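You operate a simulated robot arm through the tools that you are given. There is no shell and no other tool.

Carry out the task below with a simulated robot arm. There is one attempt and no reset: what you move stays moved.

TASK
Stand the order card's package on the peg; tuck, sleeve and plug it.
Fine: the lot on the card; tuck the tail; the pink plug.

It is judged by the outcome, as a careful person would: the job done as asked, and still so three seconds after it is handed in. It fails if anything else is knocked over, pushed out of place, dropped, spilled or broken.

THE ROBOT
A 7-joint arm with a fingered hand, fixed in place. Base frame: the origin is on the floor under the middle of its stand, x ahead of it, y to its left, z up. Readings come in m, rad, newtons and seconds.
It reaches about 1.085 m from its shoulder. Its first joint turns from -2.897 to 2.897 rad. Payload 3.7 kg.
Tool frame: the origin (TCP) lies between the finger pads and is the grasp point; the fingertips stand 0.025 m ahead of it; z points along the fingers, y is the line along which they close. The gripper opens to 0.088 m; its body begins 0.029 m behind the TCP. The gripper is a hand of 5 fingers: y runs from the thumb to the fingers, the wrist lies at [-0.013, -0.106, -0.174] in the tool frame, and closing takes about 1.5 s.
Orientation is told as [roll, pitch, yaw] about the base's x, y, z axes, in that order, counted from this pose: with the fingers straight down and the wrist toward the robot, the tool's x, y and z point along [0, 1, 0], [1, 0, 0] and [0, 0, -1] of the base frame.

THE INTERFACE
- The arm moves only by the tool nudge_tool. Its argument "increments" is one flat list of numbers, 6 for each row, row after row: the shift along the base's x, y, z in m, then the turn, a rotation vector about the base's x, y, z in rad. In form: [x, y, z, ax, ay, az, x, y, z, ax, ay, az, ...]. A call has 1 to 20 rows; each row shifts and turns the commanded pose from where the row before left it. "grip" is the opening, from 0 (shut) to 1 (fully open), set as the call begins (left out, the last holds). Rows are played at 5 a second. More than 0.05 m and 0.15 rad between two rows, or a gripper value outside its range, and nothing of the call is played. A pose out of reach is approached as far as the arm can. The call stops where the force on the tool passes 90 N (or 10 N more than at its start, if that is more) or the arm is blocked; 0.2 s more then pass. The fingers move at their own pace (about 0.108 m/s each) and stop on an object; they squeeze with about 21 N. The grip force told is the motor's: it shows also when the fingers shut on nothing. Time passes only in rows, and 0.2 s behind the last, so rows that do not move let the fingers close. It gives the time, the measured TCP pose, the force on the tool (base axes), the opening and the grip force at its end, in the units of the frame above (readings bear some noise), with the torque about the TCP (base axes, N m) and any sound that the robot's microphone picked up.
- Cameras (640 x 400 px; columns grow to the right, rows downward): "scene" is fixed at [0.221, 0.4999, 1.6555]; the picture's right is [-0.42, -0.91, 0.00], its down [-0.89, 0.41, -0.18] and it looks along [0.17, -0.08, -0.98] (base axes); focal length 214 px, centre (320, 200). "wrist" rides on the gripper at [0.059, -0.079, -0.105] in the tool frame; the picture's right is [-0.73, 0.32, -0.61], its down [-0.62, -0.68, 0.38] and it looks along [-0.29, 0.66, 0.70] (tool axes); focal length 234 px, centre (320, 200). There is no depth. A picture from a camera that has moved, and an enlarged one, comes with that camera's place and axes in the base frame and with its lens.
- grab_frame(camera): a new picture of that camera. No time passes.
- finger_targets(index, middle, ring, little, thumb_bend, thumb_turn): sets how far each is bent, from 0 (flat) to 1 (curled in); at 0.3 the hand is open as for a grip, at 0.7 the pads meet at the TCP. One left out holds its place. A second passes; each finger stops where it meets its share of the squeeze, and holds until it gets a number again. A gripper value or a shape takes the hand back. It gives what a move gives, with no picture; readings hold the bend of each and the force on index, middle, ring, little, thumb and palm. thumb_turn goes from beside the hand (0) to across from the fingers (1), as for a grip.
- preshape(shape): the hand has 5 fingers and takes this shape, open, in about a second: jaw (thumb against the fingers, like two jaws); tri (thumb and two fingers); tip (a fingertip pinch); poke (one finger out to press); point (the index stretched); flat (the hand flat); cup (the hand cupped); fist (a fist). The gripper value then closes the fingers along that shape, each until it touches; the sizes above hold for jaw. It gives what a move gives, with no picture.
- enlarge(camera, box): a new picture of the part [left, top, right, bottom] of that camera's present view, enlarged. No time passes.
- close_job(): hands the job in; it is judged then, once.

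Nothing tells you positions but the pictures and the camera data. Unless the task says otherwise, let go and move clear before handing in.

The tools are called after ">>>" by a JSON object that holds its "op" and its "data". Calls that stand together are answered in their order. nudge_tool: Moves the arm, as the interface text tells. Its arguments: {"type":"object","properties":{"increments":{"type":"array","items":{"type":"number"}},"grip":{"type":"number"}},"required":["increments"]} The other tools are called the same way: preshape (shape) gives the hand a shape; finger_targets (index, middle, ring, little, thumb_bend, thumb_turn) moves the fingers one by one; grab_frame (camera) takes a picture; enlarge (camera, box) takes an enlarged picture of a part of a camera's view; close_job () hands the job in.

At the start:

```text
time_s: 0.0
ee_pos: [0.4283, 0.2113, 1.3533]
orientation: [0.001, 0.0, -0.001]
contact_force: [-0.2, 0.4, -0.2]
wrist_torque: [-0.01, 0.03, 0.01]
opening: 0.0875
finger_force: 0.1
shape: jaw
bend: [0.3, 0.3, 0.3, 0.3, 0.3, 0.98]
finger forces: [0.1, 0.0, 0.0, 0.1, 0.1, 0.0]
```

scene: 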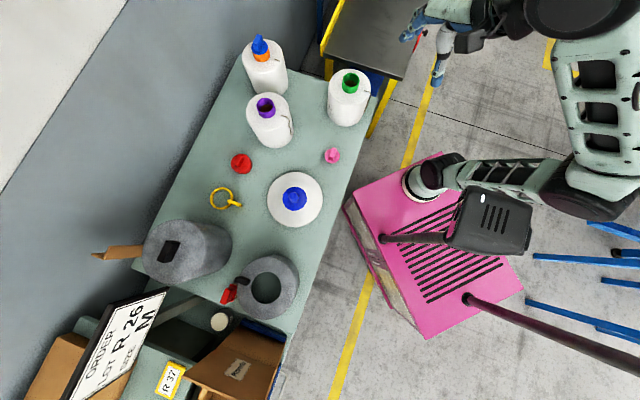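
wrist: 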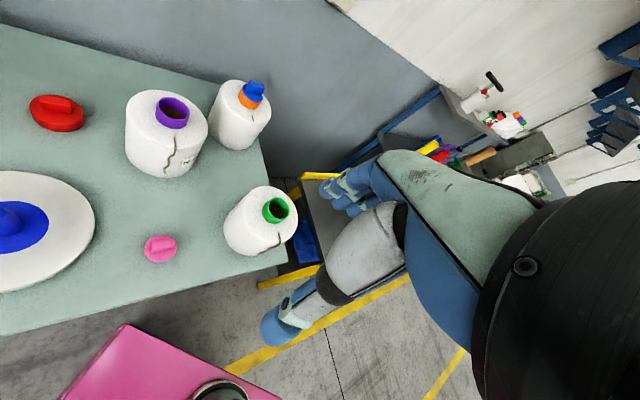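

I see a bench with three white yarn packages (orange/blue, purple, green cores), a blue peg on a round white base, red and pink plugs, a yellow ring, two grey sleeves, and an order card reading "LOT R 26, SIZE M". I'll look closer at everything before moving.

>>> {"op": "enlarge", "data": {"camera": "scene", "box": [220, 30, 380, 130]}}

>>> {"op": "enlarge", "data": {"camera": "scene", "box": [200, 130, 360, 230]}}

>>> {"op": "enlarge", "data": {"camera": "scene", "box": [60, 210, 300, 360]}}

>>> {"op": "enlarge", "data": {"camera": "scene", "box": [40, 280, 280, 400]}}

>>> {"op": "enlarge", "data": {"camera": "wrist", "box": [100, 60, 320, 280]}}

```text
4.00 times, centred on (300, 80) of scene
camera zoom: at [0.221, 0.4999, 1.6555], right [-0.42, -0.91, 0.0], down [-0.89, 0.41, -0.18], along [0.17, -0.08, -0.98], focal length 858 px, centre (400, 680)
```

zoom: 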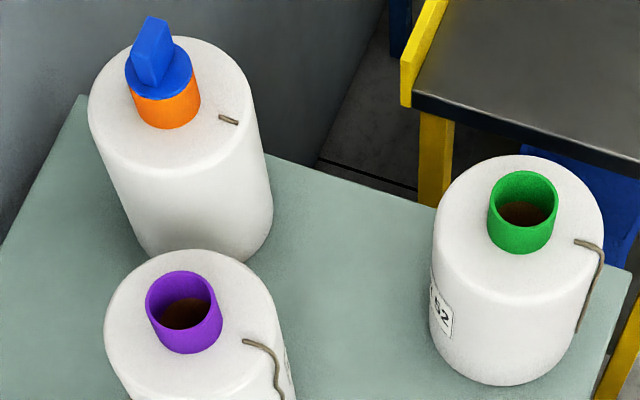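

```text
4.00 times, centred on (280, 180) of scene
camera zoom: at [0.221, 0.4999, 1.6555], right [-0.42, -0.91, 0.0], down [-0.89, 0.41, -0.18], along [0.17, -0.08, -0.98], focal length 858 px, centre (480, 280)
```

zoom: 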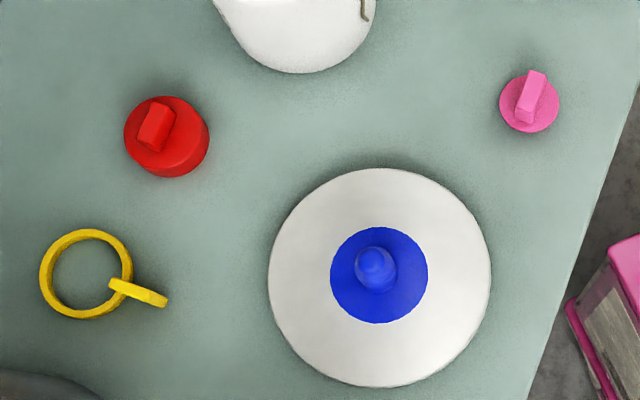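

```text
2.67 times, centred on (180, 285) of scene
camera zoom: at [0.221, 0.4999, 1.6555], right [-0.42, -0.91, 0.0], down [-0.89, 0.41, -0.18], along [0.17, -0.08, -0.98], focal length 572 px, centre (693, -27)
```

zoom: 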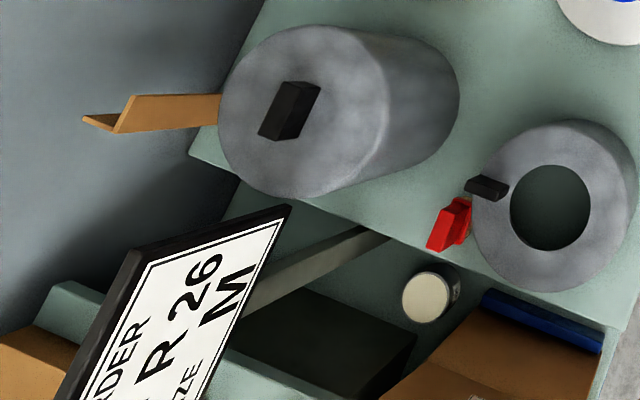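

```text
2.67 times, centred on (160, 340) of scene
camera zoom: at [0.221, 0.4999, 1.6555], right [-0.42, -0.91, 0.0], down [-0.89, 0.41, -0.18], along [0.17, -0.08, -0.98], focal length 572 px, centre (747, -173)
```

zoom: 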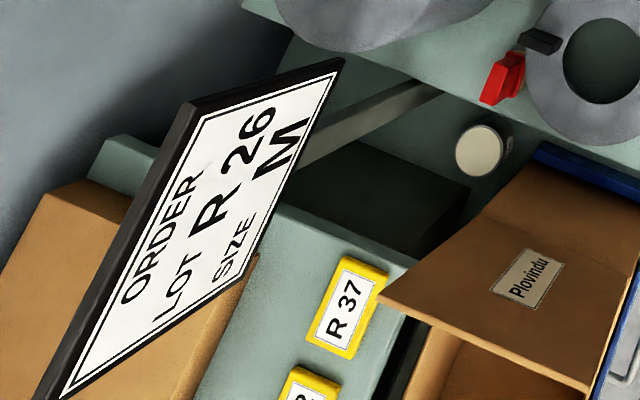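

```text
1.82 times, centred on (210, 170) of wrist
camera zoom: at [0.3486, 0.2723, 1.4584], right [0.32, -0.73, 0.61], down [-0.68, -0.62, -0.38], along [0.66, -0.29, -0.7], focal length 426 px, centre (520, 254)
```

zoom: 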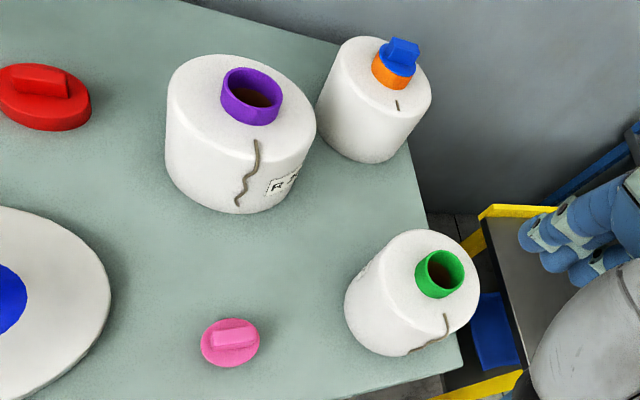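

The packages carry lot labels I need to read (one looks like "62", the other "R .."). I'll enlarge those labels and the sleeves further.

>>> {"op": "enlarge", "data": {"camera": "wrist", "box": [180, 120, 260, 170]}}

>>> {"op": "enlarge", "data": {"camera": "wrist", "box": [210, 180, 290, 260]}}

>>> {"op": "enlarge", "data": {"camera": "scene", "box": [310, 80, 358, 110]}}

>>> {"op": "enlarge", "data": {"camera": "scene", "box": [270, 90, 318, 150]}}

>>> {"op": "enlarge", "data": {"camera": "scene", "box": [140, 340, 236, 400]}}

>>> {"op": "enlarge", "data": {"camera": "scene", "box": [210, 240, 306, 330]}}

```text
8.00 times, centred on (220, 145) of wrist
camera zoom: at [0.3486, 0.2723, 1.4584], right [0.32, -0.73, 0.61], down [-0.68, -0.62, -0.38], along [0.66, -0.29, -0.7], focal length 1873 px, centre (1120, 640)
```

zoom: 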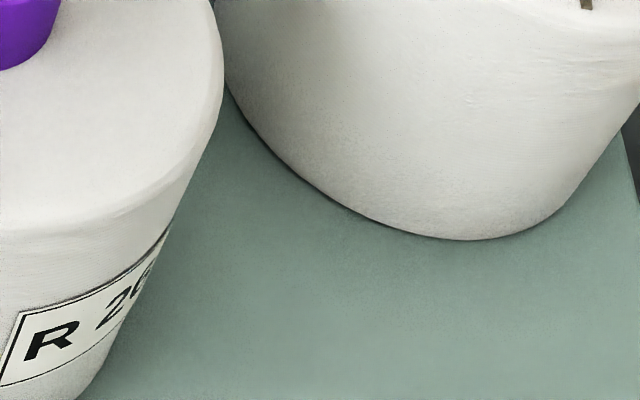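

```text
5.00 times, centred on (250, 220) of wrist
camera zoom: at [0.3486, 0.2723, 1.4584], right [0.32, -0.73, 0.61], down [-0.68, -0.62, -0.38], along [0.66, -0.29, -0.7], focal length 1171 px, centre (670, 100)
```

zoom: 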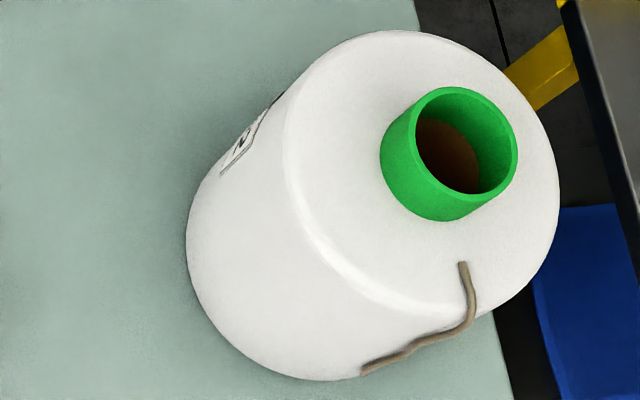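

```text
13.33 times, centred on (334, 95) of scene
camera zoom: at [0.221, 0.4999, 1.6555], right [-0.42, -0.91, 0.0], down [-0.89, 0.41, -0.18], along [0.17, -0.08, -0.98], focal length 2860 px, centre (133, 1600)
```

zoom: 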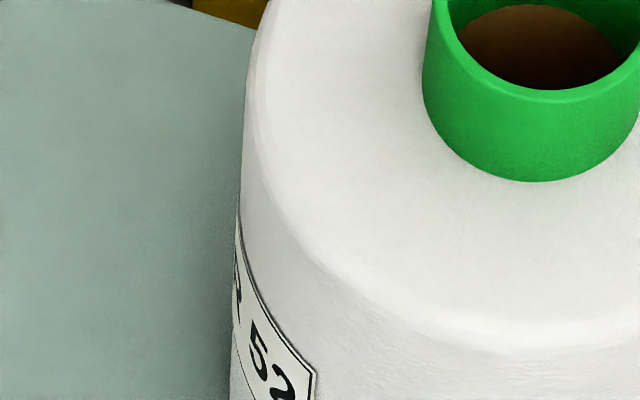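

```text
6.67 times, centred on (294, 120) of scene
camera zoom: at [0.221, 0.4999, 1.6555], right [-0.42, -0.91, 0.0], down [-0.89, 0.41, -0.18], along [0.17, -0.08, -0.98], focal length 1430 px, centre (493, 733)
```

zoom: 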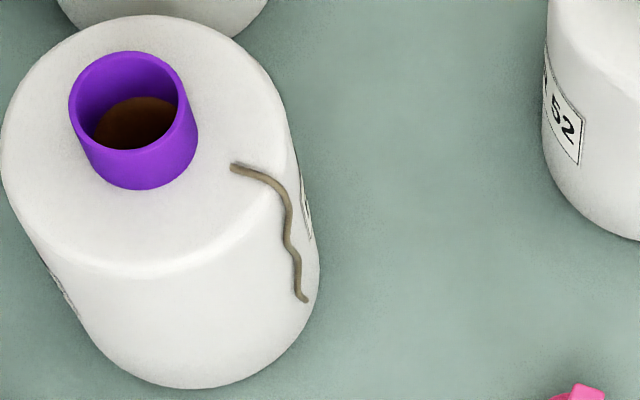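

```text
6.67 times, centred on (188, 370) of scene
camera zoom: at [0.221, 0.4999, 1.6555], right [-0.42, -0.91, 0.0], down [-0.89, 0.41, -0.18], along [0.17, -0.08, -0.98], focal length 1430 px, centre (1200, -933)
```

zoom: 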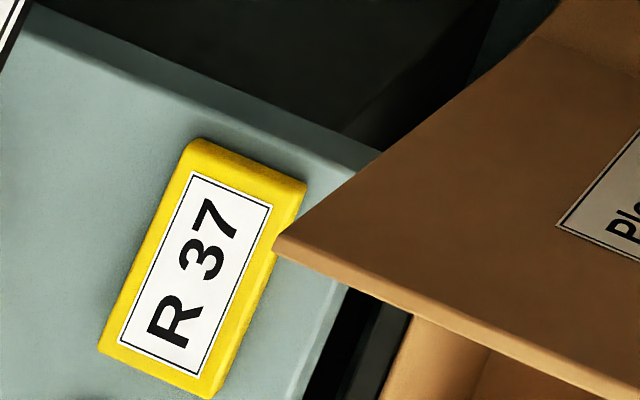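

```text
4.44 times, centred on (258, 285) of scene
camera zoom: at [0.221, 0.4999, 1.6555], right [-0.42, -0.91, 0.0], down [-0.89, 0.41, -0.18], along [0.17, -0.08, -0.98], focal length 953 px, centre (596, -178)
```

zoom: 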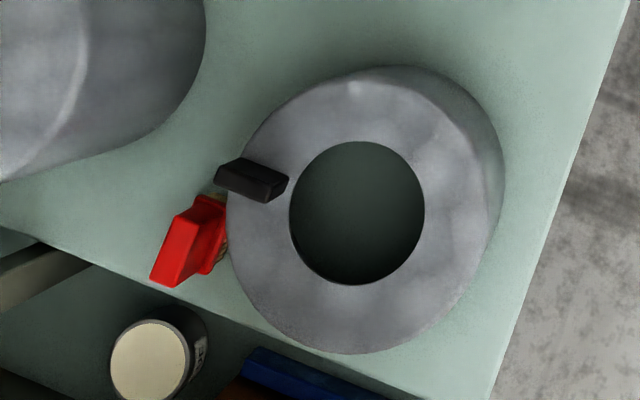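

Purple reads "R 2?" and green "? 52". I'll move the wrist camera to look at the purple package's label from the −y side and confirm the lot.

>>> {"op": "nudge_tool", "data": {"increments": [0.015, 0.004, -0.02, 0, 0, 0.12, 0.015, 0.004, -0.02, 0, 0, 0.12, 0.015, 0.004, -0.02, 0, 0, 0.12, 0.015, 0.004, -0.02, 0, 0, 0.12, 0.015, 0.004, -0.02, 0, 0, 0.12, 0.015, 0.004, -0.02, 0, 0, 0.12, 0.015, 0.004, -0.02, 0, 0, 0.12, 0.015, 0.004, -0.02, 0, 0, 0.12, 0.015, 0.004, -0.02, 0, 0, 0.12, 0.015, 0.004, -0.02, 0, 0, 0.12]}}

>>> {"op": "grab_frame", "data": {"camera": "wrist"}}

>>> {"op": "grab_frame", "data": {"camera": "scene"}}

```text
time_s: 2.2
ee_pos: [0.5786, 0.2527, 1.1529]
orientation: [0.0, -0.002, 1.202]
contact_force: [0.6, -0.6, 0.3]
wrist_torque: [-0.06, -0.04, -0.02]
opening: 0.0877
finger_force: 0.1
shape: jaw
bend: [0.3, 0.3, 0.3, 0.3, 0.3, 0.98]
finger forces: [0.0, 0.1, 0.0, 0.0, 0.0, 0.0]
```

```text
taken
camera wrist: at [0.4948, 0.201, 1.2585], right [0.79, 0.04, 0.61], down [0.34, -0.86, -0.38], along [0.51, 0.51, -0.69], focal length 234 px, centre (320, 200)
```

wrist: 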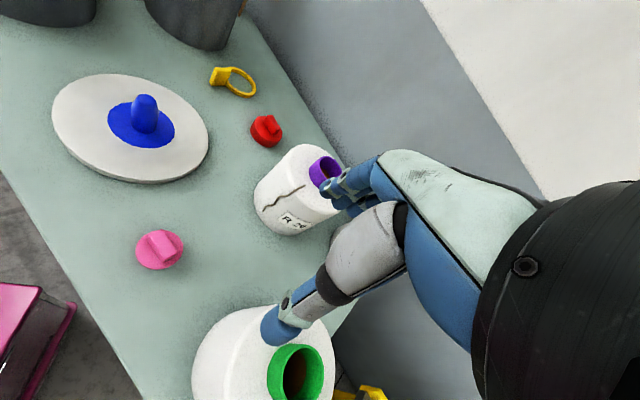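

```text
taken
```

scene: 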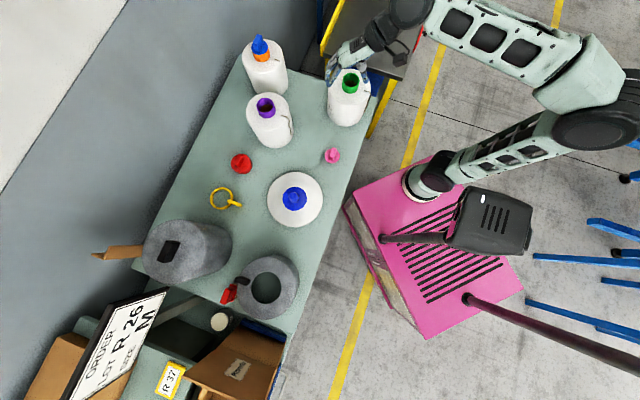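

>>> {"op": "enlarge", "data": {"camera": "wrist", "box": [240, 130, 360, 250]}}

>>> {"op": "enlarge", "data": {"camera": "wrist", "box": [40, 0, 300, 190]}}

>>> {"op": "enlarge", "data": {"camera": "wrist", "box": [270, 195, 330, 245]}}

```text
3.33 times, centred on (300, 190) of wrist
camera zoom: at [0.4948, 0.201, 1.2585], right [0.79, 0.04, 0.61], down [0.34, -0.86, -0.38], along [0.51, 0.51, -0.69], focal length 781 px, centre (387, 233)
```

zoom: 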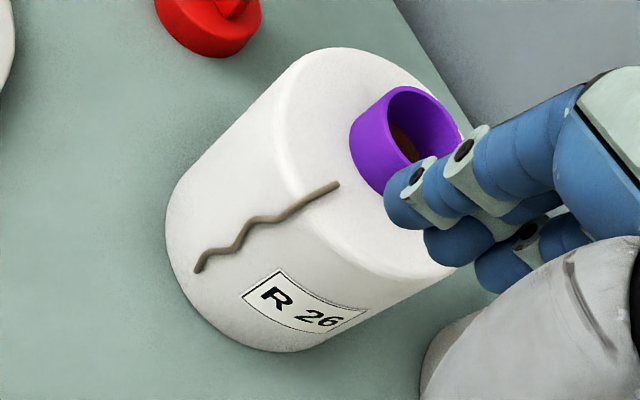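

```text
2.11 times, centred on (170, 95) of wrist
camera zoom: at [0.4948, 0.201, 1.2585], right [0.79, 0.04, 0.61], down [0.34, -0.86, -0.38], along [0.51, 0.51, -0.69], focal length 493 px, centre (636, 421)
```

zoom: 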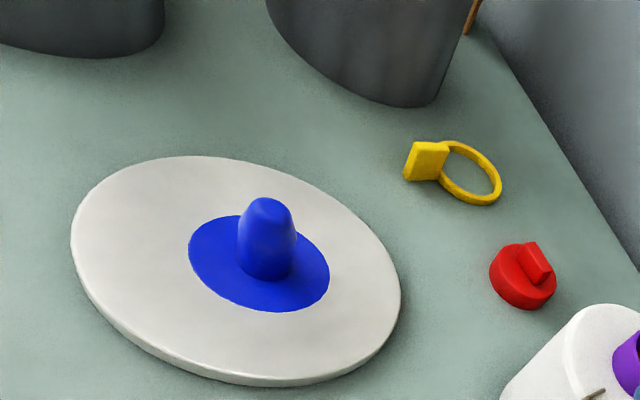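

```text
8.00 times, centred on (300, 220) of wrist
camera zoom: at [0.4948, 0.201, 1.2585], right [0.79, 0.04, 0.61], down [0.34, -0.86, -0.38], along [0.51, 0.51, -0.69], focal length 1873 px, centre (480, 40)
```

zoom: 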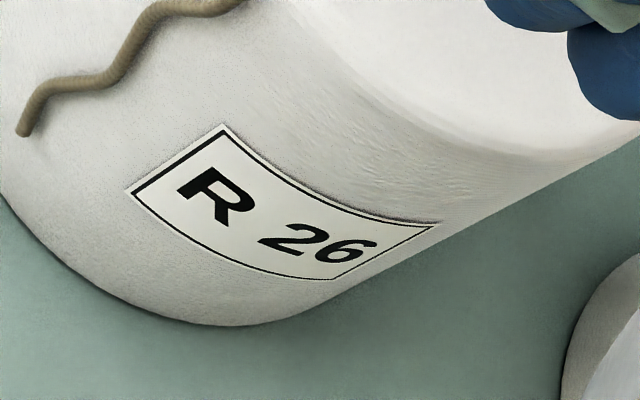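

Purple is lot R 26, confirmed. Next I'll look at the two grey sleeves for size markings by moving the camera toward them.

>>> {"op": "nudge_tool", "data": {"increments": [-0.03, 0.0155, 0.0167, 0, 0, 0.0778, -0.03, 0.0155, 0.0167, 0, 0, 0.0778, -0.03, 0.0155, 0.0167, 0, 0, 0.0778, -0.03, 0.0155, 0.0167, 0, 0, 0.0778, -0.03, 0.0155, 0.0167, 0, 0, 0.0778, -0.03, 0.0155, 0.0167, 0, 0, 0.0778, -0.03, 0.0155, 0.0167, 0, 0, 0.0778, -0.03, 0.0155, 0.0167, 0, 0, 0.0778, -0.03, 0.0155, 0.0167, 0, 0, 0.0778]}}

>>> {"op": "grab_frame", "data": {"camera": "wrist"}}

>>> {"op": "grab_frame", "data": {"camera": "scene"}}

```text
time_s: 4.2
ee_pos: [0.308, 0.3913, 1.304]
orientation: [-0.001, -0.002, 1.903]
contact_force: [-0.2, 0.0, 0.5]
wrist_torque: [-0.02, -0.02, 0.02]
opening: 0.0877
finger_force: 0.1
shape: jaw
bend: [0.3, 0.3, 0.3, 0.3, 0.3, 0.98]
finger forces: [0.1, 0.0, 0.0, 0.0, 0.0, 0.0]
```

```text
taken
camera wrist: at [0.2781, 0.2985, 1.4084], right [0.58, 0.54, 0.61], down [0.81, -0.44, -0.38], along [0.06, 0.72, -0.7], focal length 234 px, centre (320, 200)
```

wrist: 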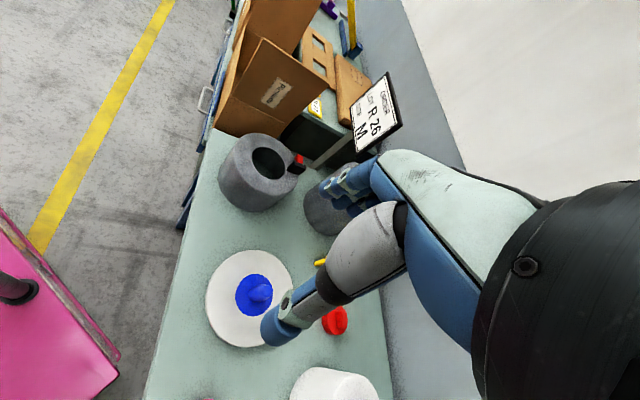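

```text
taken
```

scene: 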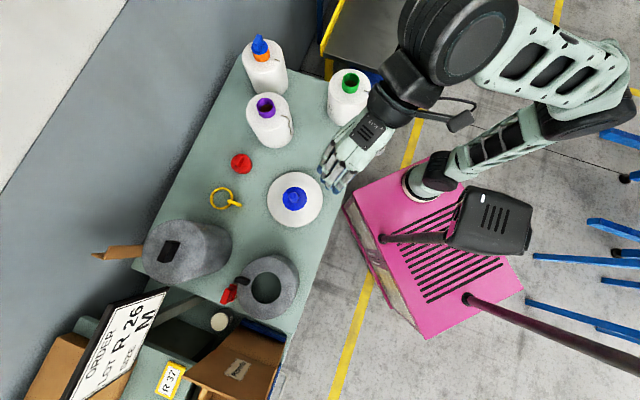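

>>> {"op": "enlarge", "data": {"camera": "wrist", "box": [200, 110, 400, 260]}}

>>> {"op": "enlarge", "data": {"camera": "scene", "box": [130, 205, 240, 295]}}

```text
2.67 times, centred on (300, 185) of wrist
camera zoom: at [0.2781, 0.2985, 1.4084], right [0.58, 0.54, 0.61], down [0.81, -0.44, -0.38], along [0.06, 0.72, -0.7], focal length 624 px, centre (373, 240)
```

zoom: 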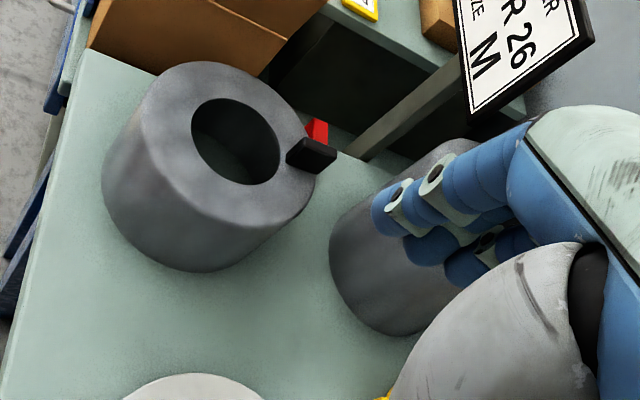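

```text
4.44 times, centred on (185, 250) of scene
camera zoom: at [0.221, 0.4999, 1.6555], right [-0.42, -0.91, 0.0], down [-0.89, 0.41, -0.18], along [0.17, -0.08, -0.98], focal length 953 px, centre (920, -22)
```

zoom: 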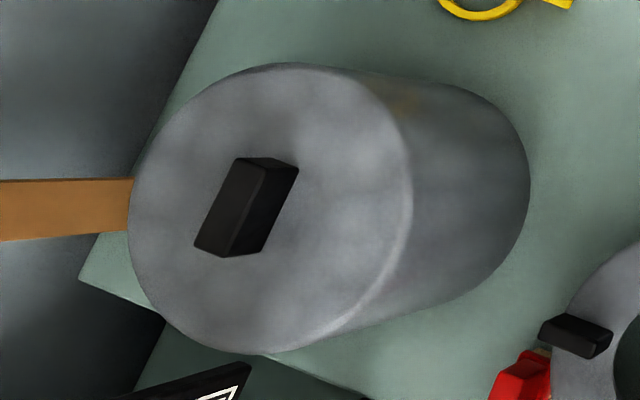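

The right sleeve has an open ring top with a tab, the left a closed top with a centre handle. I'll shift toward +x/+y to see the left sleeve unobstructed and look for size marks.

>>> {"op": "nudge_tool", "data": {"increments": [0.04, 0.02, 0, 0, 0, 0, 0.04, 0.02, 0, 0, 0, 0, 0.04, 0.02, 0, 0, 0, 0, 0.04, 0.02, 0, 0, 0, 0, 0.04, 0.02, 0, 0, 0, 0, 0.03, 0.02, 0, 0, 0, 0]}}

>>> {"op": "grab_frame", "data": {"camera": "wrist"}}

>>> {"op": "enlarge", "data": {"camera": "wrist", "box": [120, 60, 320, 210]}}

```text
time_s: 5.6
ee_pos: [0.5383, 0.5149, 1.3069]
orientation: [-0.002, -0.003, 1.9]
contact_force: [-0.6, -1.9, 0.6]
wrist_torque: [0.09, -0.06, -0.03]
opening: 0.0877
finger_force: 0.1
shape: jaw
bend: [0.3, 0.3, 0.3, 0.3, 0.3, 0.98]
finger forces: [0.1, 0.0, 0.0, 0.0, 0.0, 0.0]
```

```text
taken
camera wrist: at [0.5071, 0.4211, 1.4113], right [0.58, 0.54, 0.61], down [0.81, -0.44, -0.38], along [0.06, 0.72, -0.69], focal length 234 px, centre (320, 200)
```

wrist: 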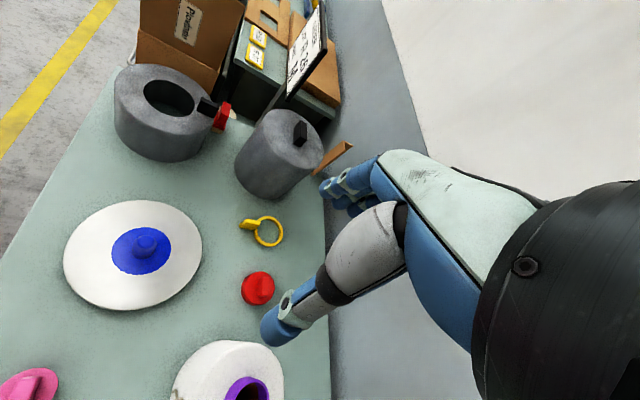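

```text
2.67 times, centred on (220, 135) of wrist
camera zoom: at [0.5071, 0.4211, 1.4113], right [0.58, 0.54, 0.61], down [0.81, -0.44, -0.38], along [0.06, 0.72, -0.69], focal length 624 px, centre (587, 373)
```

zoom: 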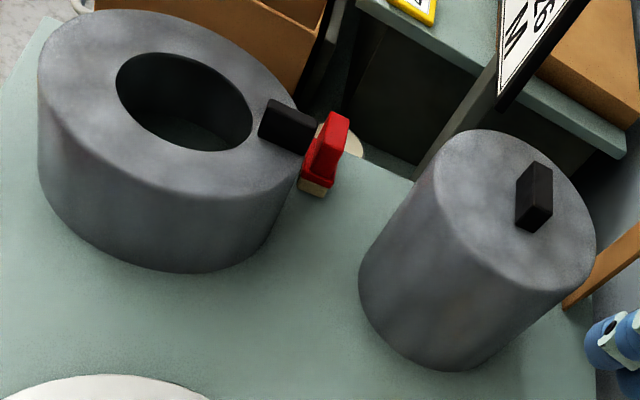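

Neither sleeve shows a marking on this side. I'll move in closer on the right (open) sleeve and the red object beside it to understand them before choosing.

>>> {"op": "nudge_tool", "data": {"increments": [-0.04, 0.02, -0.02, 0, 0, 0, -0.04, 0.02, -0.02, 0, 0, 0, -0.04, 0.02, -0.02, 0, 0, 0, -0.01, 0.02, -0.02, 0, 0, 0, -0.01, 0.02, -0.02, 0, 0, 0]}}

>>> {"op": "grab_frame", "data": {"camera": "wrist"}}

>>> {"op": "enlarge", "data": {"camera": "wrist", "box": [100, 0, 330, 200]}}

```text
time_s: 6.8
ee_pos: [0.3957, 0.6097, 1.2033]
orientation: [0.0, 0.0, 1.9]
contact_force: [-0.3, -0.2, -0.1]
wrist_torque: [0.0, 0.0, 0.0]
opening: 0.0879
finger_force: 0.1
shape: jaw
bend: [0.3, 0.3, 0.3, 0.3, 0.3, 0.98]
finger forces: [0.1, 0.0, 0.0, 0.0, 0.1, 0.1]
```

```text
taken
camera wrist: at [0.366, 0.5177, 1.3073], right [0.58, 0.54, 0.61], down [0.81, -0.44, -0.38], along [0.06, 0.72, -0.7], focal length 234 px, centre (320, 200)
```

wrist: 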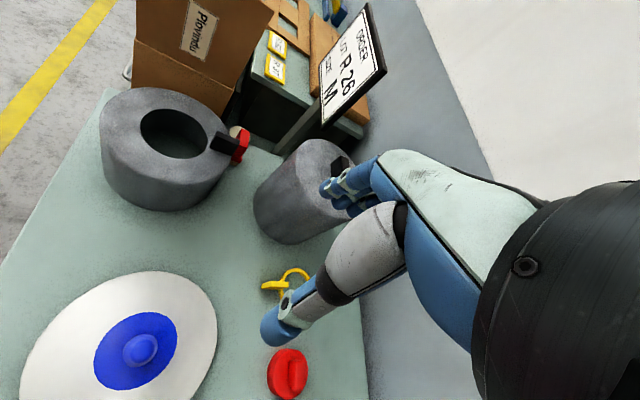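

```text
2.00 times, centred on (215, 100) of wrist
camera zoom: at [0.366, 0.5177, 1.3073], right [0.58, 0.54, 0.61], down [0.81, -0.44, -0.38], along [0.06, 0.72, -0.7], focal length 468 px, centre (530, 400)
```

zoom: 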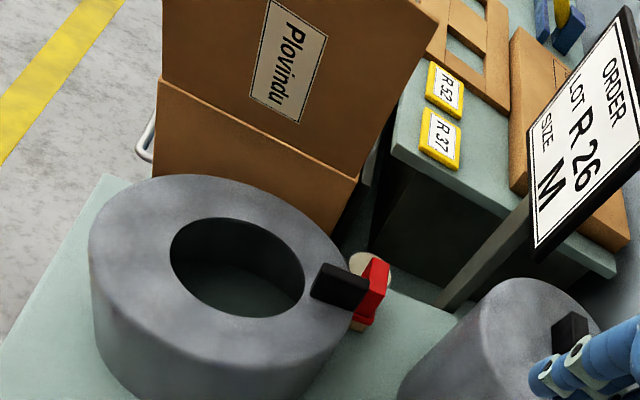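

>>> {"op": "enlarge", "data": {"camera": "wrist", "box": [200, 110, 270, 180]}}

>>> {"op": "enlarge", "data": {"camera": "scene", "box": [215, 270, 260, 310]}}

>>> {"op": "enlarge", "data": {"camera": "wrist", "box": [130, 90, 240, 190]}}

```text
5.71 times, centred on (235, 145) of wrist
camera zoom: at [0.366, 0.5177, 1.3073], right [0.58, 0.54, 0.61], down [0.81, -0.44, -0.38], along [0.06, 0.72, -0.7], focal length 1338 px, centre (806, 514)
```

zoom: 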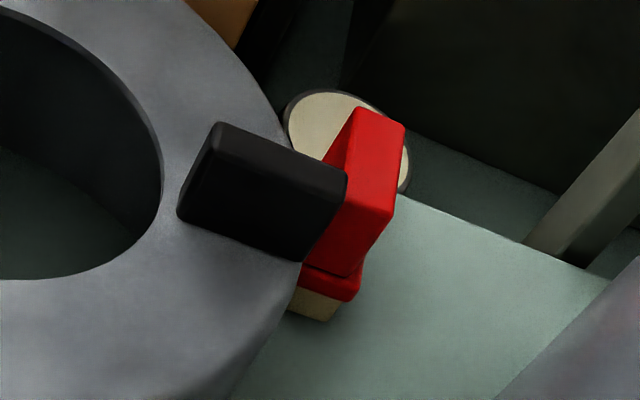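

```text
10.00 times, centred on (238, 290) of scene
camera zoom: at [0.221, 0.4999, 1.6555], right [-0.42, -0.91, 0.0], down [-0.89, 0.41, -0.18], along [0.17, -0.08, -0.98], focal length 2145 px, centre (1145, -700)
```

zoom: 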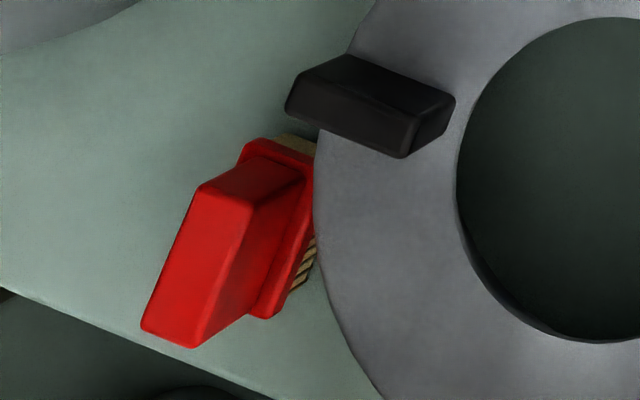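

```text
4.00 times, centred on (185, 140) of wrist
camera zoom: at [0.366, 0.5177, 1.3073], right [0.58, 0.54, 0.61], down [0.81, -0.44, -0.38], along [0.06, 0.72, -0.7], focal length 937 px, centre (860, 440)
```

zoom: 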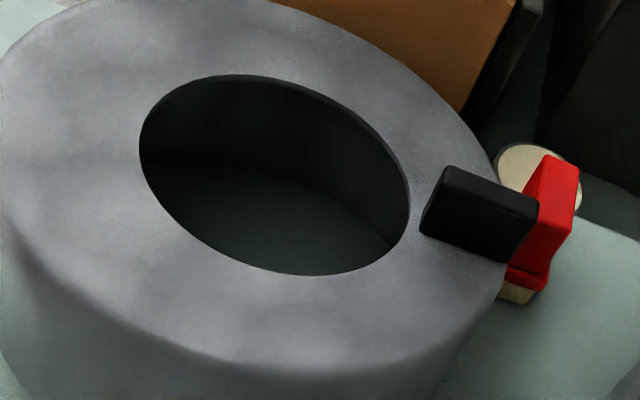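

The red thing is a small brush lying against the open sleeve; the open‑topped sleeve is the one that leaves the tube free for plugging. Purple tube axis is about (0.72, 0.48), rim z≈0.99, bench z≈0.80, peg about (0.41, 0.52). I'll move over the purple package with a yaw that keeps fingers off the tail.

>>> {"op": "nudge_tool", "data": {"increments": [0.0155, -0.0065, 0.002, 0, 0, -0.13, 0.0155, -0.0065, 0.002, 0, 0, -0.13, 0.0155, -0.0065, 0.002, 0, 0, -0.13, 0.0155, -0.0065, 0.002, 0, 0, -0.13, 0.0155, -0.0065, 0.002, 0, 0, -0.13, 0.0155, -0.0065, 0.002, 0, 0, -0.13, 0.0155, -0.0065, 0.002, 0, 0, -0.13, 0.0155, -0.0065, 0.002, 0, 0, -0.13, 0.0155, -0.0065, 0.002, 0, 0, -0.13, 0.0155, -0.0065, 0.002, 0, 0, -0.13, 0.0155, -0.0065, 0, 0, 0, -0.13, 0.0155, -0.0065, 0, 0, 0, -0.13, 0.0155, -0.0065, 0, 0, 0, -0.13, 0.0155, -0.0065, 0, 0, 0, -0.13, 0.0155, -0.0065, 0, 0, 0, -0.13, 0.0155, -0.0065, 0, 0, 0, -0.13, 0.0155, -0.0065, 0, 0, 0, -0.13, 0.0155, -0.0065, 0, 0, 0, -0.13, 0.0155, -0.0065, 0, 0, 0, -0.13, 0.0155, -0.0065, 0, 0, 0, -0.13]}}

>>> {"op": "grab_frame", "data": {"camera": "wrist"}}

>>> {"op": "grab_frame", "data": {"camera": "scene"}}

```text
time_s: 11.0
ee_pos: [0.6909, 0.4713, 1.209]
orientation: [-0.006, 0.019, -0.549]
contact_force: [0.4, 1.2, -0.1]
wrist_torque: [0.02, 0.0, -0.02]
opening: 0.0877
finger_force: 0.0
shape: jaw
bend: [0.3, 0.3, 0.3, 0.3, 0.3, 0.98]
finger forces: [0.1, 0.0, 0.0, 0.0, 0.0, 0.0]
out of reach, approached as far as the arm can: row 18, 19, 20
```

```text
taken
camera wrist: at [0.6553, 0.5637, 1.3154], right [-0.09, -0.79, 0.61], down [-0.91, -0.17, -0.37], along [0.4, -0.59, -0.71], focal length 234 px, centre (320, 200)
```

wrist: 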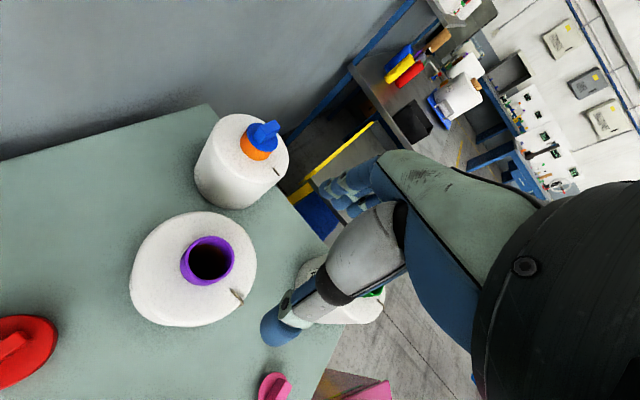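

```text
taken
```

scene: 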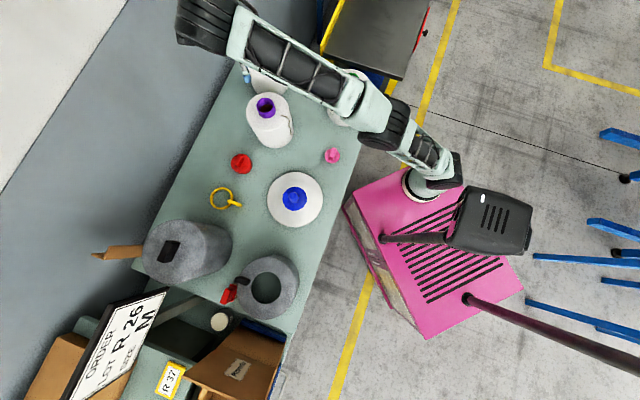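

The arm hit a joint limit near yaw −0.55, so I'll back the yaw to about −0.4 and descend partway above the purple tube at ≈(0.718, 0.483).

>>> {"op": "nudge_tool", "data": {"increments": [0.003, 0.001, 0, 0, 0, 0.1, 0.003, 0.001, -0.02, 0, 0, 0.1, 0.003, 0.001, -0.03, 0, 0, 0.1, 0.003, 0.0, -0.03, 0, 0, 0, 0, 0, -0.02, 0, 0, 0, 0, 0, 0, 0, 0, 0]}}

>>> {"op": "enlarge", "data": {"camera": "wrist", "box": [120, 100, 360, 350]}}

>>> {"op": "enlarge", "data": {"camera": "scene", "box": [200, 40, 340, 160]}}

```text
time_s: 12.4
ee_pos: [0.7023, 0.4749, 1.1073]
orientation: [-0.006, 0.018, -0.249]
contact_force: [0.3, 0.6, -1.2]
wrist_torque: [0.0, 0.02, 0.0]
opening: 0.0877
finger_force: 0.0
shape: jaw
bend: [0.3, 0.3, 0.3, 0.3, 0.3, 0.98]
finger forces: [0.0, 0.0, 0.0, 0.0, 0.0, 0.1]
```

```text
1.60 times, centred on (240, 225) of wrist
camera zoom: at [0.6418, 0.5533, 1.2143], right [0.15, -0.78, 0.61], down [-0.82, -0.44, -0.37], along [0.55, -0.44, -0.71], focal length 375 px, centre (448, 160)
```

zoom: 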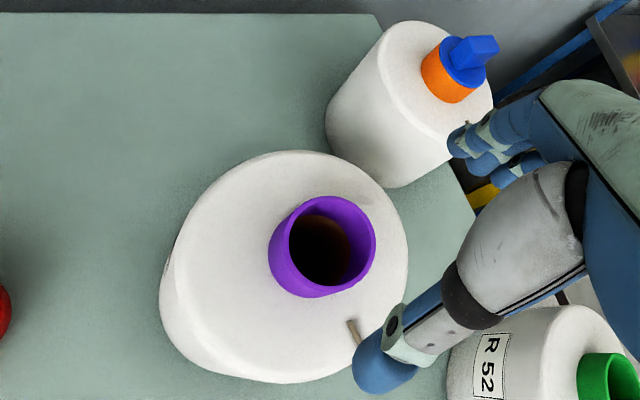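

```text
3.33 times, centred on (270, 100) of scene
camera zoom: at [0.221, 0.4999, 1.6555], right [-0.42, -0.91, 0.0], down [-0.89, 0.41, -0.18], along [0.17, -0.08, -0.98], focal length 715 px, centre (487, 533)
```

zoom: 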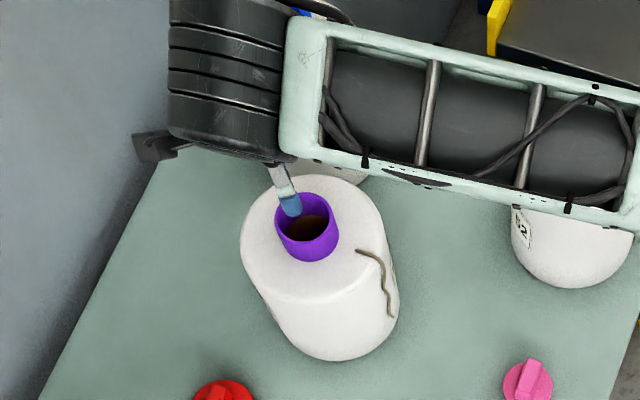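

Tube axis now measures about (0.718, 0.482), rim z≈0.988. I'll level the slight tilt, align, and descend to just above the rim.

>>> {"op": "nudge_tool", "data": {"increments": [0.008, 0.004, 0, 0.0014, -0.0189, 0, 0.008, 0.003, -0.02, 0, 0, 0, 0, 0, -0.03, 0, 0, 0, 0, 0, 0, 0, 0, 0]}}

>>> {"op": "grab_frame", "data": {"camera": "wrist"}}

>>> {"op": "enlarge", "data": {"camera": "scene", "box": [230, 70, 310, 150]}}

```text
time_s: 13.4
ee_pos: [0.7189, 0.48, 1.0596]
orientation: [0.0, -0.003, -0.247]
contact_force: [1.2, -0.5, 0.9]
wrist_torque: [0.01, 0.0, 0.03]
opening: 0.0879
finger_force: 0.1
shape: jaw
bend: [0.3, 0.3, 0.3, 0.3, 0.3, 0.98]
finger forces: [0.0, 0.0, 0.0, 0.0, 0.0, 0.0]
```

```text
taken
camera wrist: at [0.6566, 0.5579, 1.1629], right [0.13, -0.78, 0.61], down [-0.81, -0.44, -0.38], along [0.57, -0.44, -0.7], focal length 234 px, centre (320, 200)
```

wrist: 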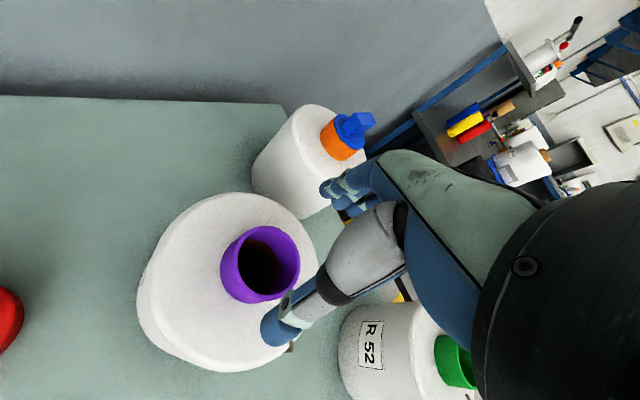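

```text
5.00 times, centred on (270, 110) of scene
camera zoom: at [0.221, 0.4999, 1.6555], right [-0.42, -0.91, 0.0], down [-0.89, 0.41, -0.18], along [0.17, -0.08, -0.98], focal length 1072 px, centre (570, 650)
```

zoom: 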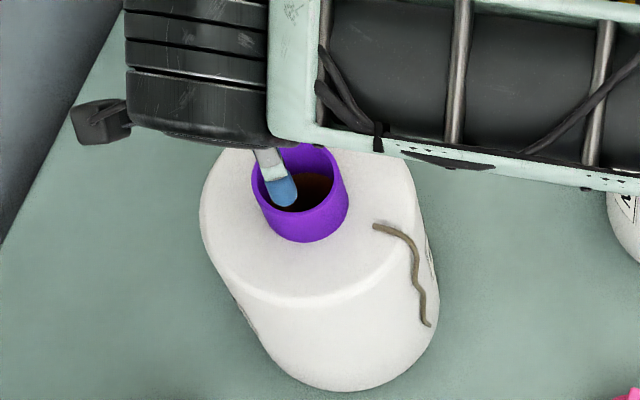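

Alignment is within a few mm. I'll shift slightly and descend so the fingertips straddle the tube, just above the package top.

>>> {"op": "nudge_tool", "data": {"increments": [-0.002, 0.004, -0.02, 0, 0, 0, 0, 0, -0.02, 0, 0, 0, 0, 0, -0.015, 0, 0, 0, 0, 0, -0.008, 0, 0, 0, 0, 0, -0.004, 0, 0, 0, 0, 0, 0, 0, 0, 0], "grip": 1}}

>>> {"op": "grab_frame", "data": {"camera": "wrist"}}

>>> {"op": "enlarge", "data": {"camera": "wrist", "box": [180, 180, 380, 380]}}

>>> {"op": "enlarge", "data": {"camera": "scene", "box": [230, 70, 310, 150]}}

```text
time_s: 14.8
ee_pos: [0.7175, 0.4865, 0.9931]
orientation: [0.0, -0.001, -0.248]
contact_force: [0.2, 0.3, -0.6]
wrist_torque: [-0.01, 0.01, 0.02]
opening: 0.0879
finger_force: 0.0
shape: jaw
bend: [0.3, 0.3, 0.3, 0.3, 0.3, 0.98]
finger forces: [0.0, 0.0, 0.0, 0.1, 0.0, 0.0]
```

```text
taken
camera wrist: at [0.6545, 0.5632, 1.0979], right [0.13, -0.78, 0.61], down [-0.81, -0.44, -0.38], along [0.57, -0.44, -0.7], focal length 234 px, centre (320, 200)
```

wrist: 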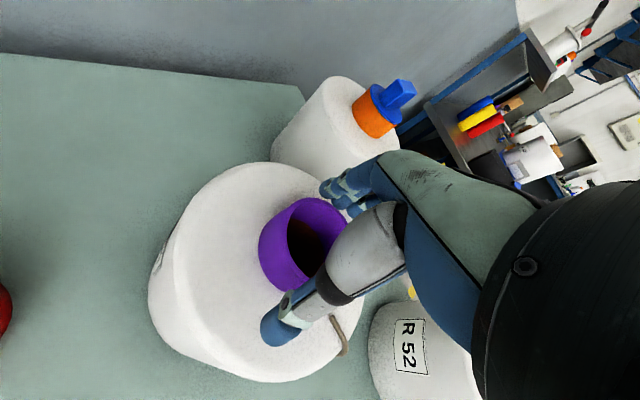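

```text
2.00 times, centred on (280, 280) of wrist
camera zoom: at [0.6545, 0.5632, 1.0979], right [0.13, -0.78, 0.61], down [-0.81, -0.44, -0.38], along [0.57, -0.44, -0.7], focal length 468 px, centre (400, 40)
```

zoom: 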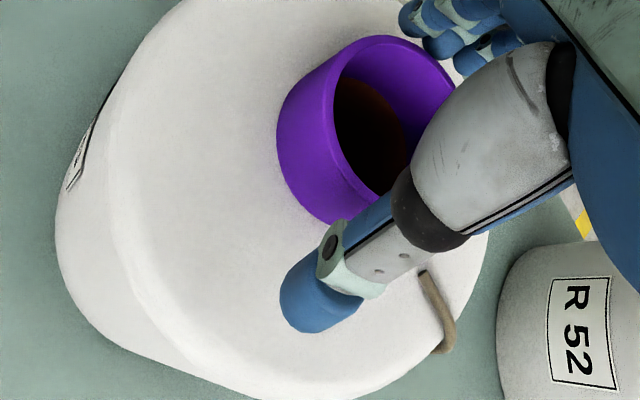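

```text
5.00 times, centred on (270, 110) of scene
camera zoom: at [0.221, 0.4999, 1.6555], right [-0.42, -0.91, 0.0], down [-0.89, 0.41, -0.18], along [0.17, -0.08, -0.98], focal length 1072 px, centre (570, 650)
```

zoom: 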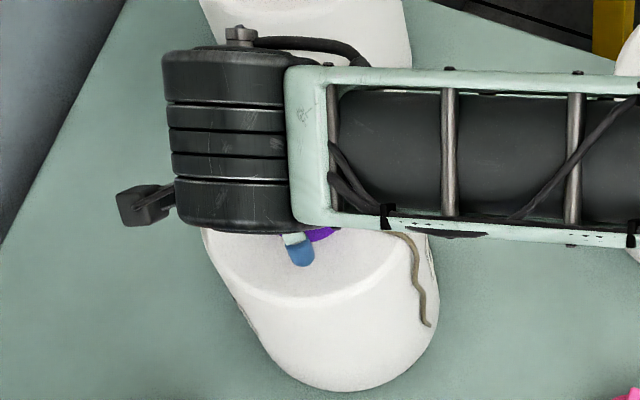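

>>> {"op": "nudge_tool", "data": {"increments": [-0.003, 0.005, 0, 0, 0, 0, 0, 0, -0.004, 0, 0, 0, 0, 0, -0.003, 0, 0, 0, 0, 0, 0, 0, 0, 0]}}

>>> {"op": "enlarge", "data": {"camera": "wrist", "box": [180, 180, 380, 380]}}

```text
time_s: 15.8
ee_pos: [0.7149, 0.4928, 0.987]
orientation: [0.001, -0.002, -0.248]
contact_force: [0.8, 0.8, 0.6]
wrist_torque: [0.0, -0.01, 0.0]
opening: 0.0877
finger_force: 0.1
shape: jaw
bend: [0.3, 0.3, 0.3, 0.3, 0.3, 0.98]
finger forces: [0.2, 0.0, 0.0, 0.0, 0.0, 0.0]
```

```text
2.00 times, centred on (280, 280) of wrist
camera zoom: at [0.6509, 0.5692, 1.0911], right [0.13, -0.78, 0.61], down [-0.81, -0.44, -0.38], along [0.57, -0.44, -0.7], focal length 468 px, centre (400, 40)
```

zoom: 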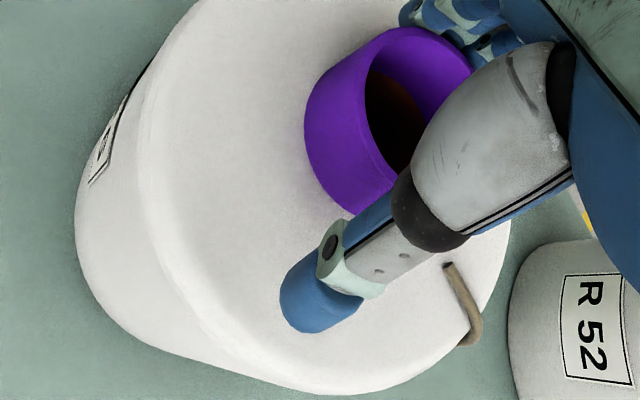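

Hand is centred on the tube. Closing the grip.

>>> {"op": "nudge_tool", "data": {"increments": [0, 0, 0, 0, 0, 0, 0, 0, 0, 0, 0, 0, 0, 0, 0, 0, 0, 0, 0, 0, 0, 0, 0, 0, 0, 0, 0, 0, 0, 0, 0, 0, 0, 0, 0, 0, 0, 0, 0, 0, 0, 0, 0, 0, 0, 0, 0, 0], "grip": 0}}

>>> {"op": "grab_frame", "data": {"camera": "wrist"}}

```text
time_s: 17.6
ee_pos: [0.7134, 0.4925, 0.9873]
orientation: [-0.001, -0.001, -0.248]
contact_force: [2.9, 2.1, 1.2]
wrist_torque: [0.01, 0.08, 0.09]
opening: 0.0553
finger_force: 20.9
shape: jaw
bend: [0.31, 0.32, 0.31, 0.34, 0.73, 1.0]
finger forces: [11.6, 5.6, 2.3, 0.0, 18.7, 0.0]
```

```text
taken
camera wrist: at [0.651, 0.5693, 1.0911], right [0.13, -0.78, 0.61], down [-0.81, -0.44, -0.38], along [0.57, -0.44, -0.7], focal length 234 px, centre (320, 200)
```

wrist: 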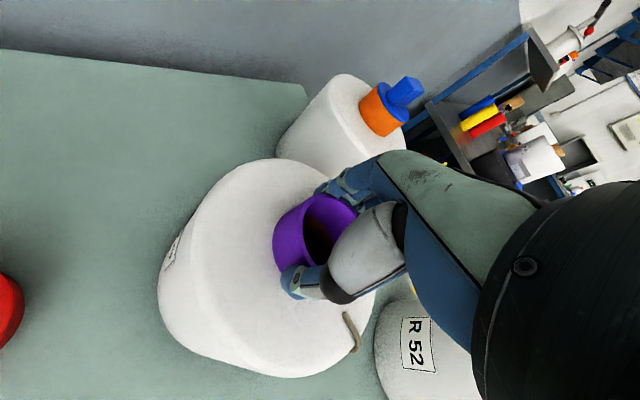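

The tube is held (thumb vs index/middle/ring). I'll lift slowly and check the load and tilt.

>>> {"op": "nudge_tool", "data": {"increments": [0, 0, 0.005, 0, 0, 0, 0, 0, 0.01, 0, 0, 0, 0, 0, 0.015, 0, 0, 0, 0, 0, 0.02, 0, 0, 0, 0, 0, 0, 0, 0, 0]}}

>>> {"op": "grab_frame", "data": {"camera": "wrist"}}

>>> {"op": "grab_frame", "data": {"camera": "scene"}}

```text
time_s: 18.8
ee_pos: [0.712, 0.4908, 1.0381]
orientation: [-0.001, 0.0, -0.247]
contact_force: [0.5, -0.9, -10.7]
wrist_torque: [0.0, 0.12, 0.0]
opening: 0.0546
finger_force: 20.8
shape: jaw
bend: [0.31, 0.33, 0.32, 0.34, 0.73, 1.0]
finger forces: [9.4, 6.2, 3.2, 0.0, 18.1, 0.1]
```

```text
taken
camera wrist: at [0.6501, 0.5691, 1.1405], right [0.13, -0.78, 0.61], down [-0.81, -0.44, -0.38], along [0.57, -0.44, -0.7], focal length 234 px, centre (320, 200)
```

wrist: 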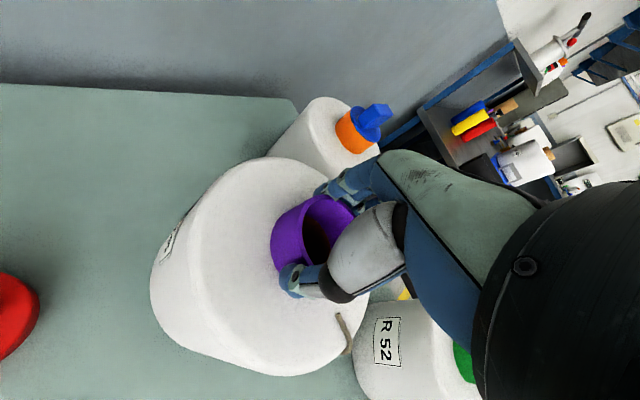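

```text
taken
```

scene: 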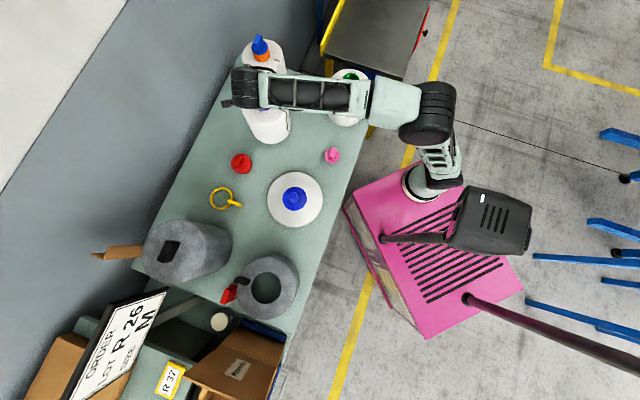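

Lifted cleanly (~1.1 kg). I'll raise it well clear of the peg and carry it to a hover over the peg.

>>> {"op": "nudge_tool", "data": {"increments": [0, 0, 0.025, 0, 0, 0, 0, 0, 0.03, 0, 0, 0, 0, 0, 0.03, 0, 0, 0, -0.02, 0.002, 0.02, 0, 0, 0, -0.035, 0.003, 0, 0, 0, 0, -0.035, 0.003, 0, 0, 0, 0, -0.035, 0.003, 0, 0, 0, 0, -0.035, 0.003, 0, 0, 0, 0, -0.035, 0.003, 0, 0, 0, 0, -0.035, 0.003, 0, 0, 0, 0, -0.035, 0.003, 0, 0, 0, 0, -0.03, 0.003, 0, 0, 0, 0, -0.019, 0.003, 0, 0, 0, 0, 0, 0, 0, 0, 0, 0]}}

>>> {"op": "grab_frame", "data": {"camera": "wrist"}}

>>> {"op": "grab_frame", "data": {"camera": "scene"}}

```text
time_s: 21.8
ee_pos: [0.3991, 0.5217, 1.1418]
orientation: [0.002, -0.002, -0.248]
contact_force: [-0.8, 1.0, -11.9]
wrist_torque: [0.08, 0.14, 0.03]
opening: 0.0543
finger_force: 21.1
shape: jaw
bend: [0.32, 0.33, 0.32, 0.34, 0.73, 1.0]
finger forces: [9.4, 6.5, 3.5, 0.0, 18.9, 0.0]
```

```text
taken
camera wrist: at [0.3369, 0.5989, 1.2464], right [0.13, -0.78, 0.61], down [-0.81, -0.44, -0.38], along [0.57, -0.44, -0.7], focal length 234 px, centre (320, 200)
```

wrist: 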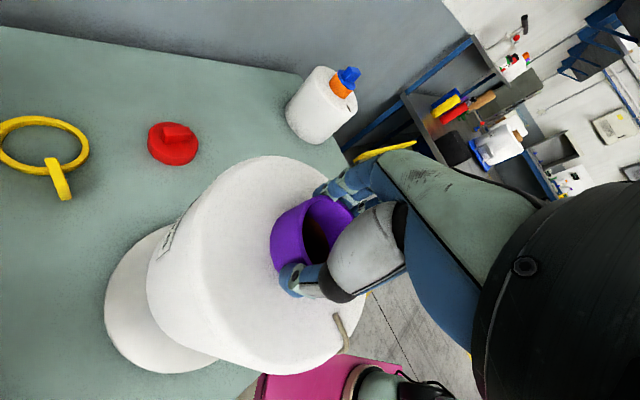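

```text
taken
```

scene: 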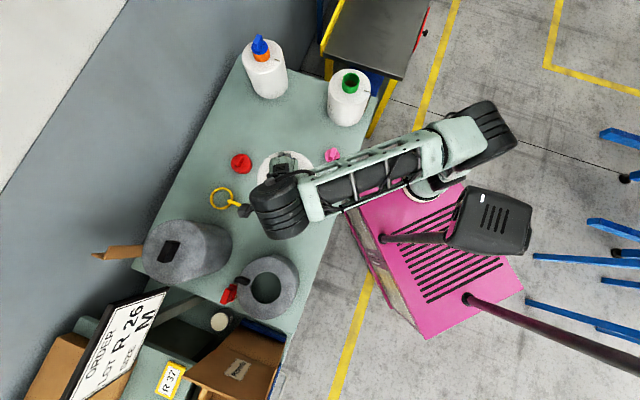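

The package hovers over the peg; I can see the base disc beneath it in the wrist view. I'll enlarge to work out the offset between the package axis and disc centre.

>>> {"op": "enlarge", "data": {"camera": "wrist", "box": [90, 140, 370, 390]}}

>>> {"op": "enlarge", "data": {"camera": "scene", "box": [230, 130, 350, 250]}}

```text
1.60 times, centred on (230, 265) of wrist
camera zoom: at [0.3369, 0.5989, 1.2464], right [0.13, -0.78, 0.61], down [-0.81, -0.44, -0.38], along [0.57, -0.44, -0.7], focal length 375 px, centre (464, 96)
```

zoom: 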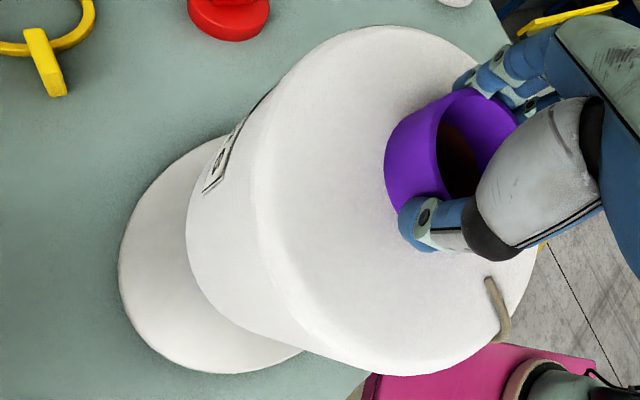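

```text
3.33 times, centred on (290, 190) of scene
camera zoom: at [0.221, 0.4999, 1.6555], right [-0.42, -0.91, 0.0], down [-0.89, 0.41, -0.18], along [0.17, -0.08, -0.98], focal length 715 px, centre (420, 233)
```

zoom: 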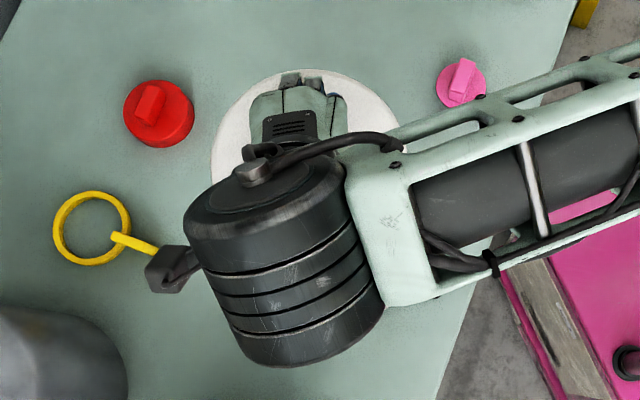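

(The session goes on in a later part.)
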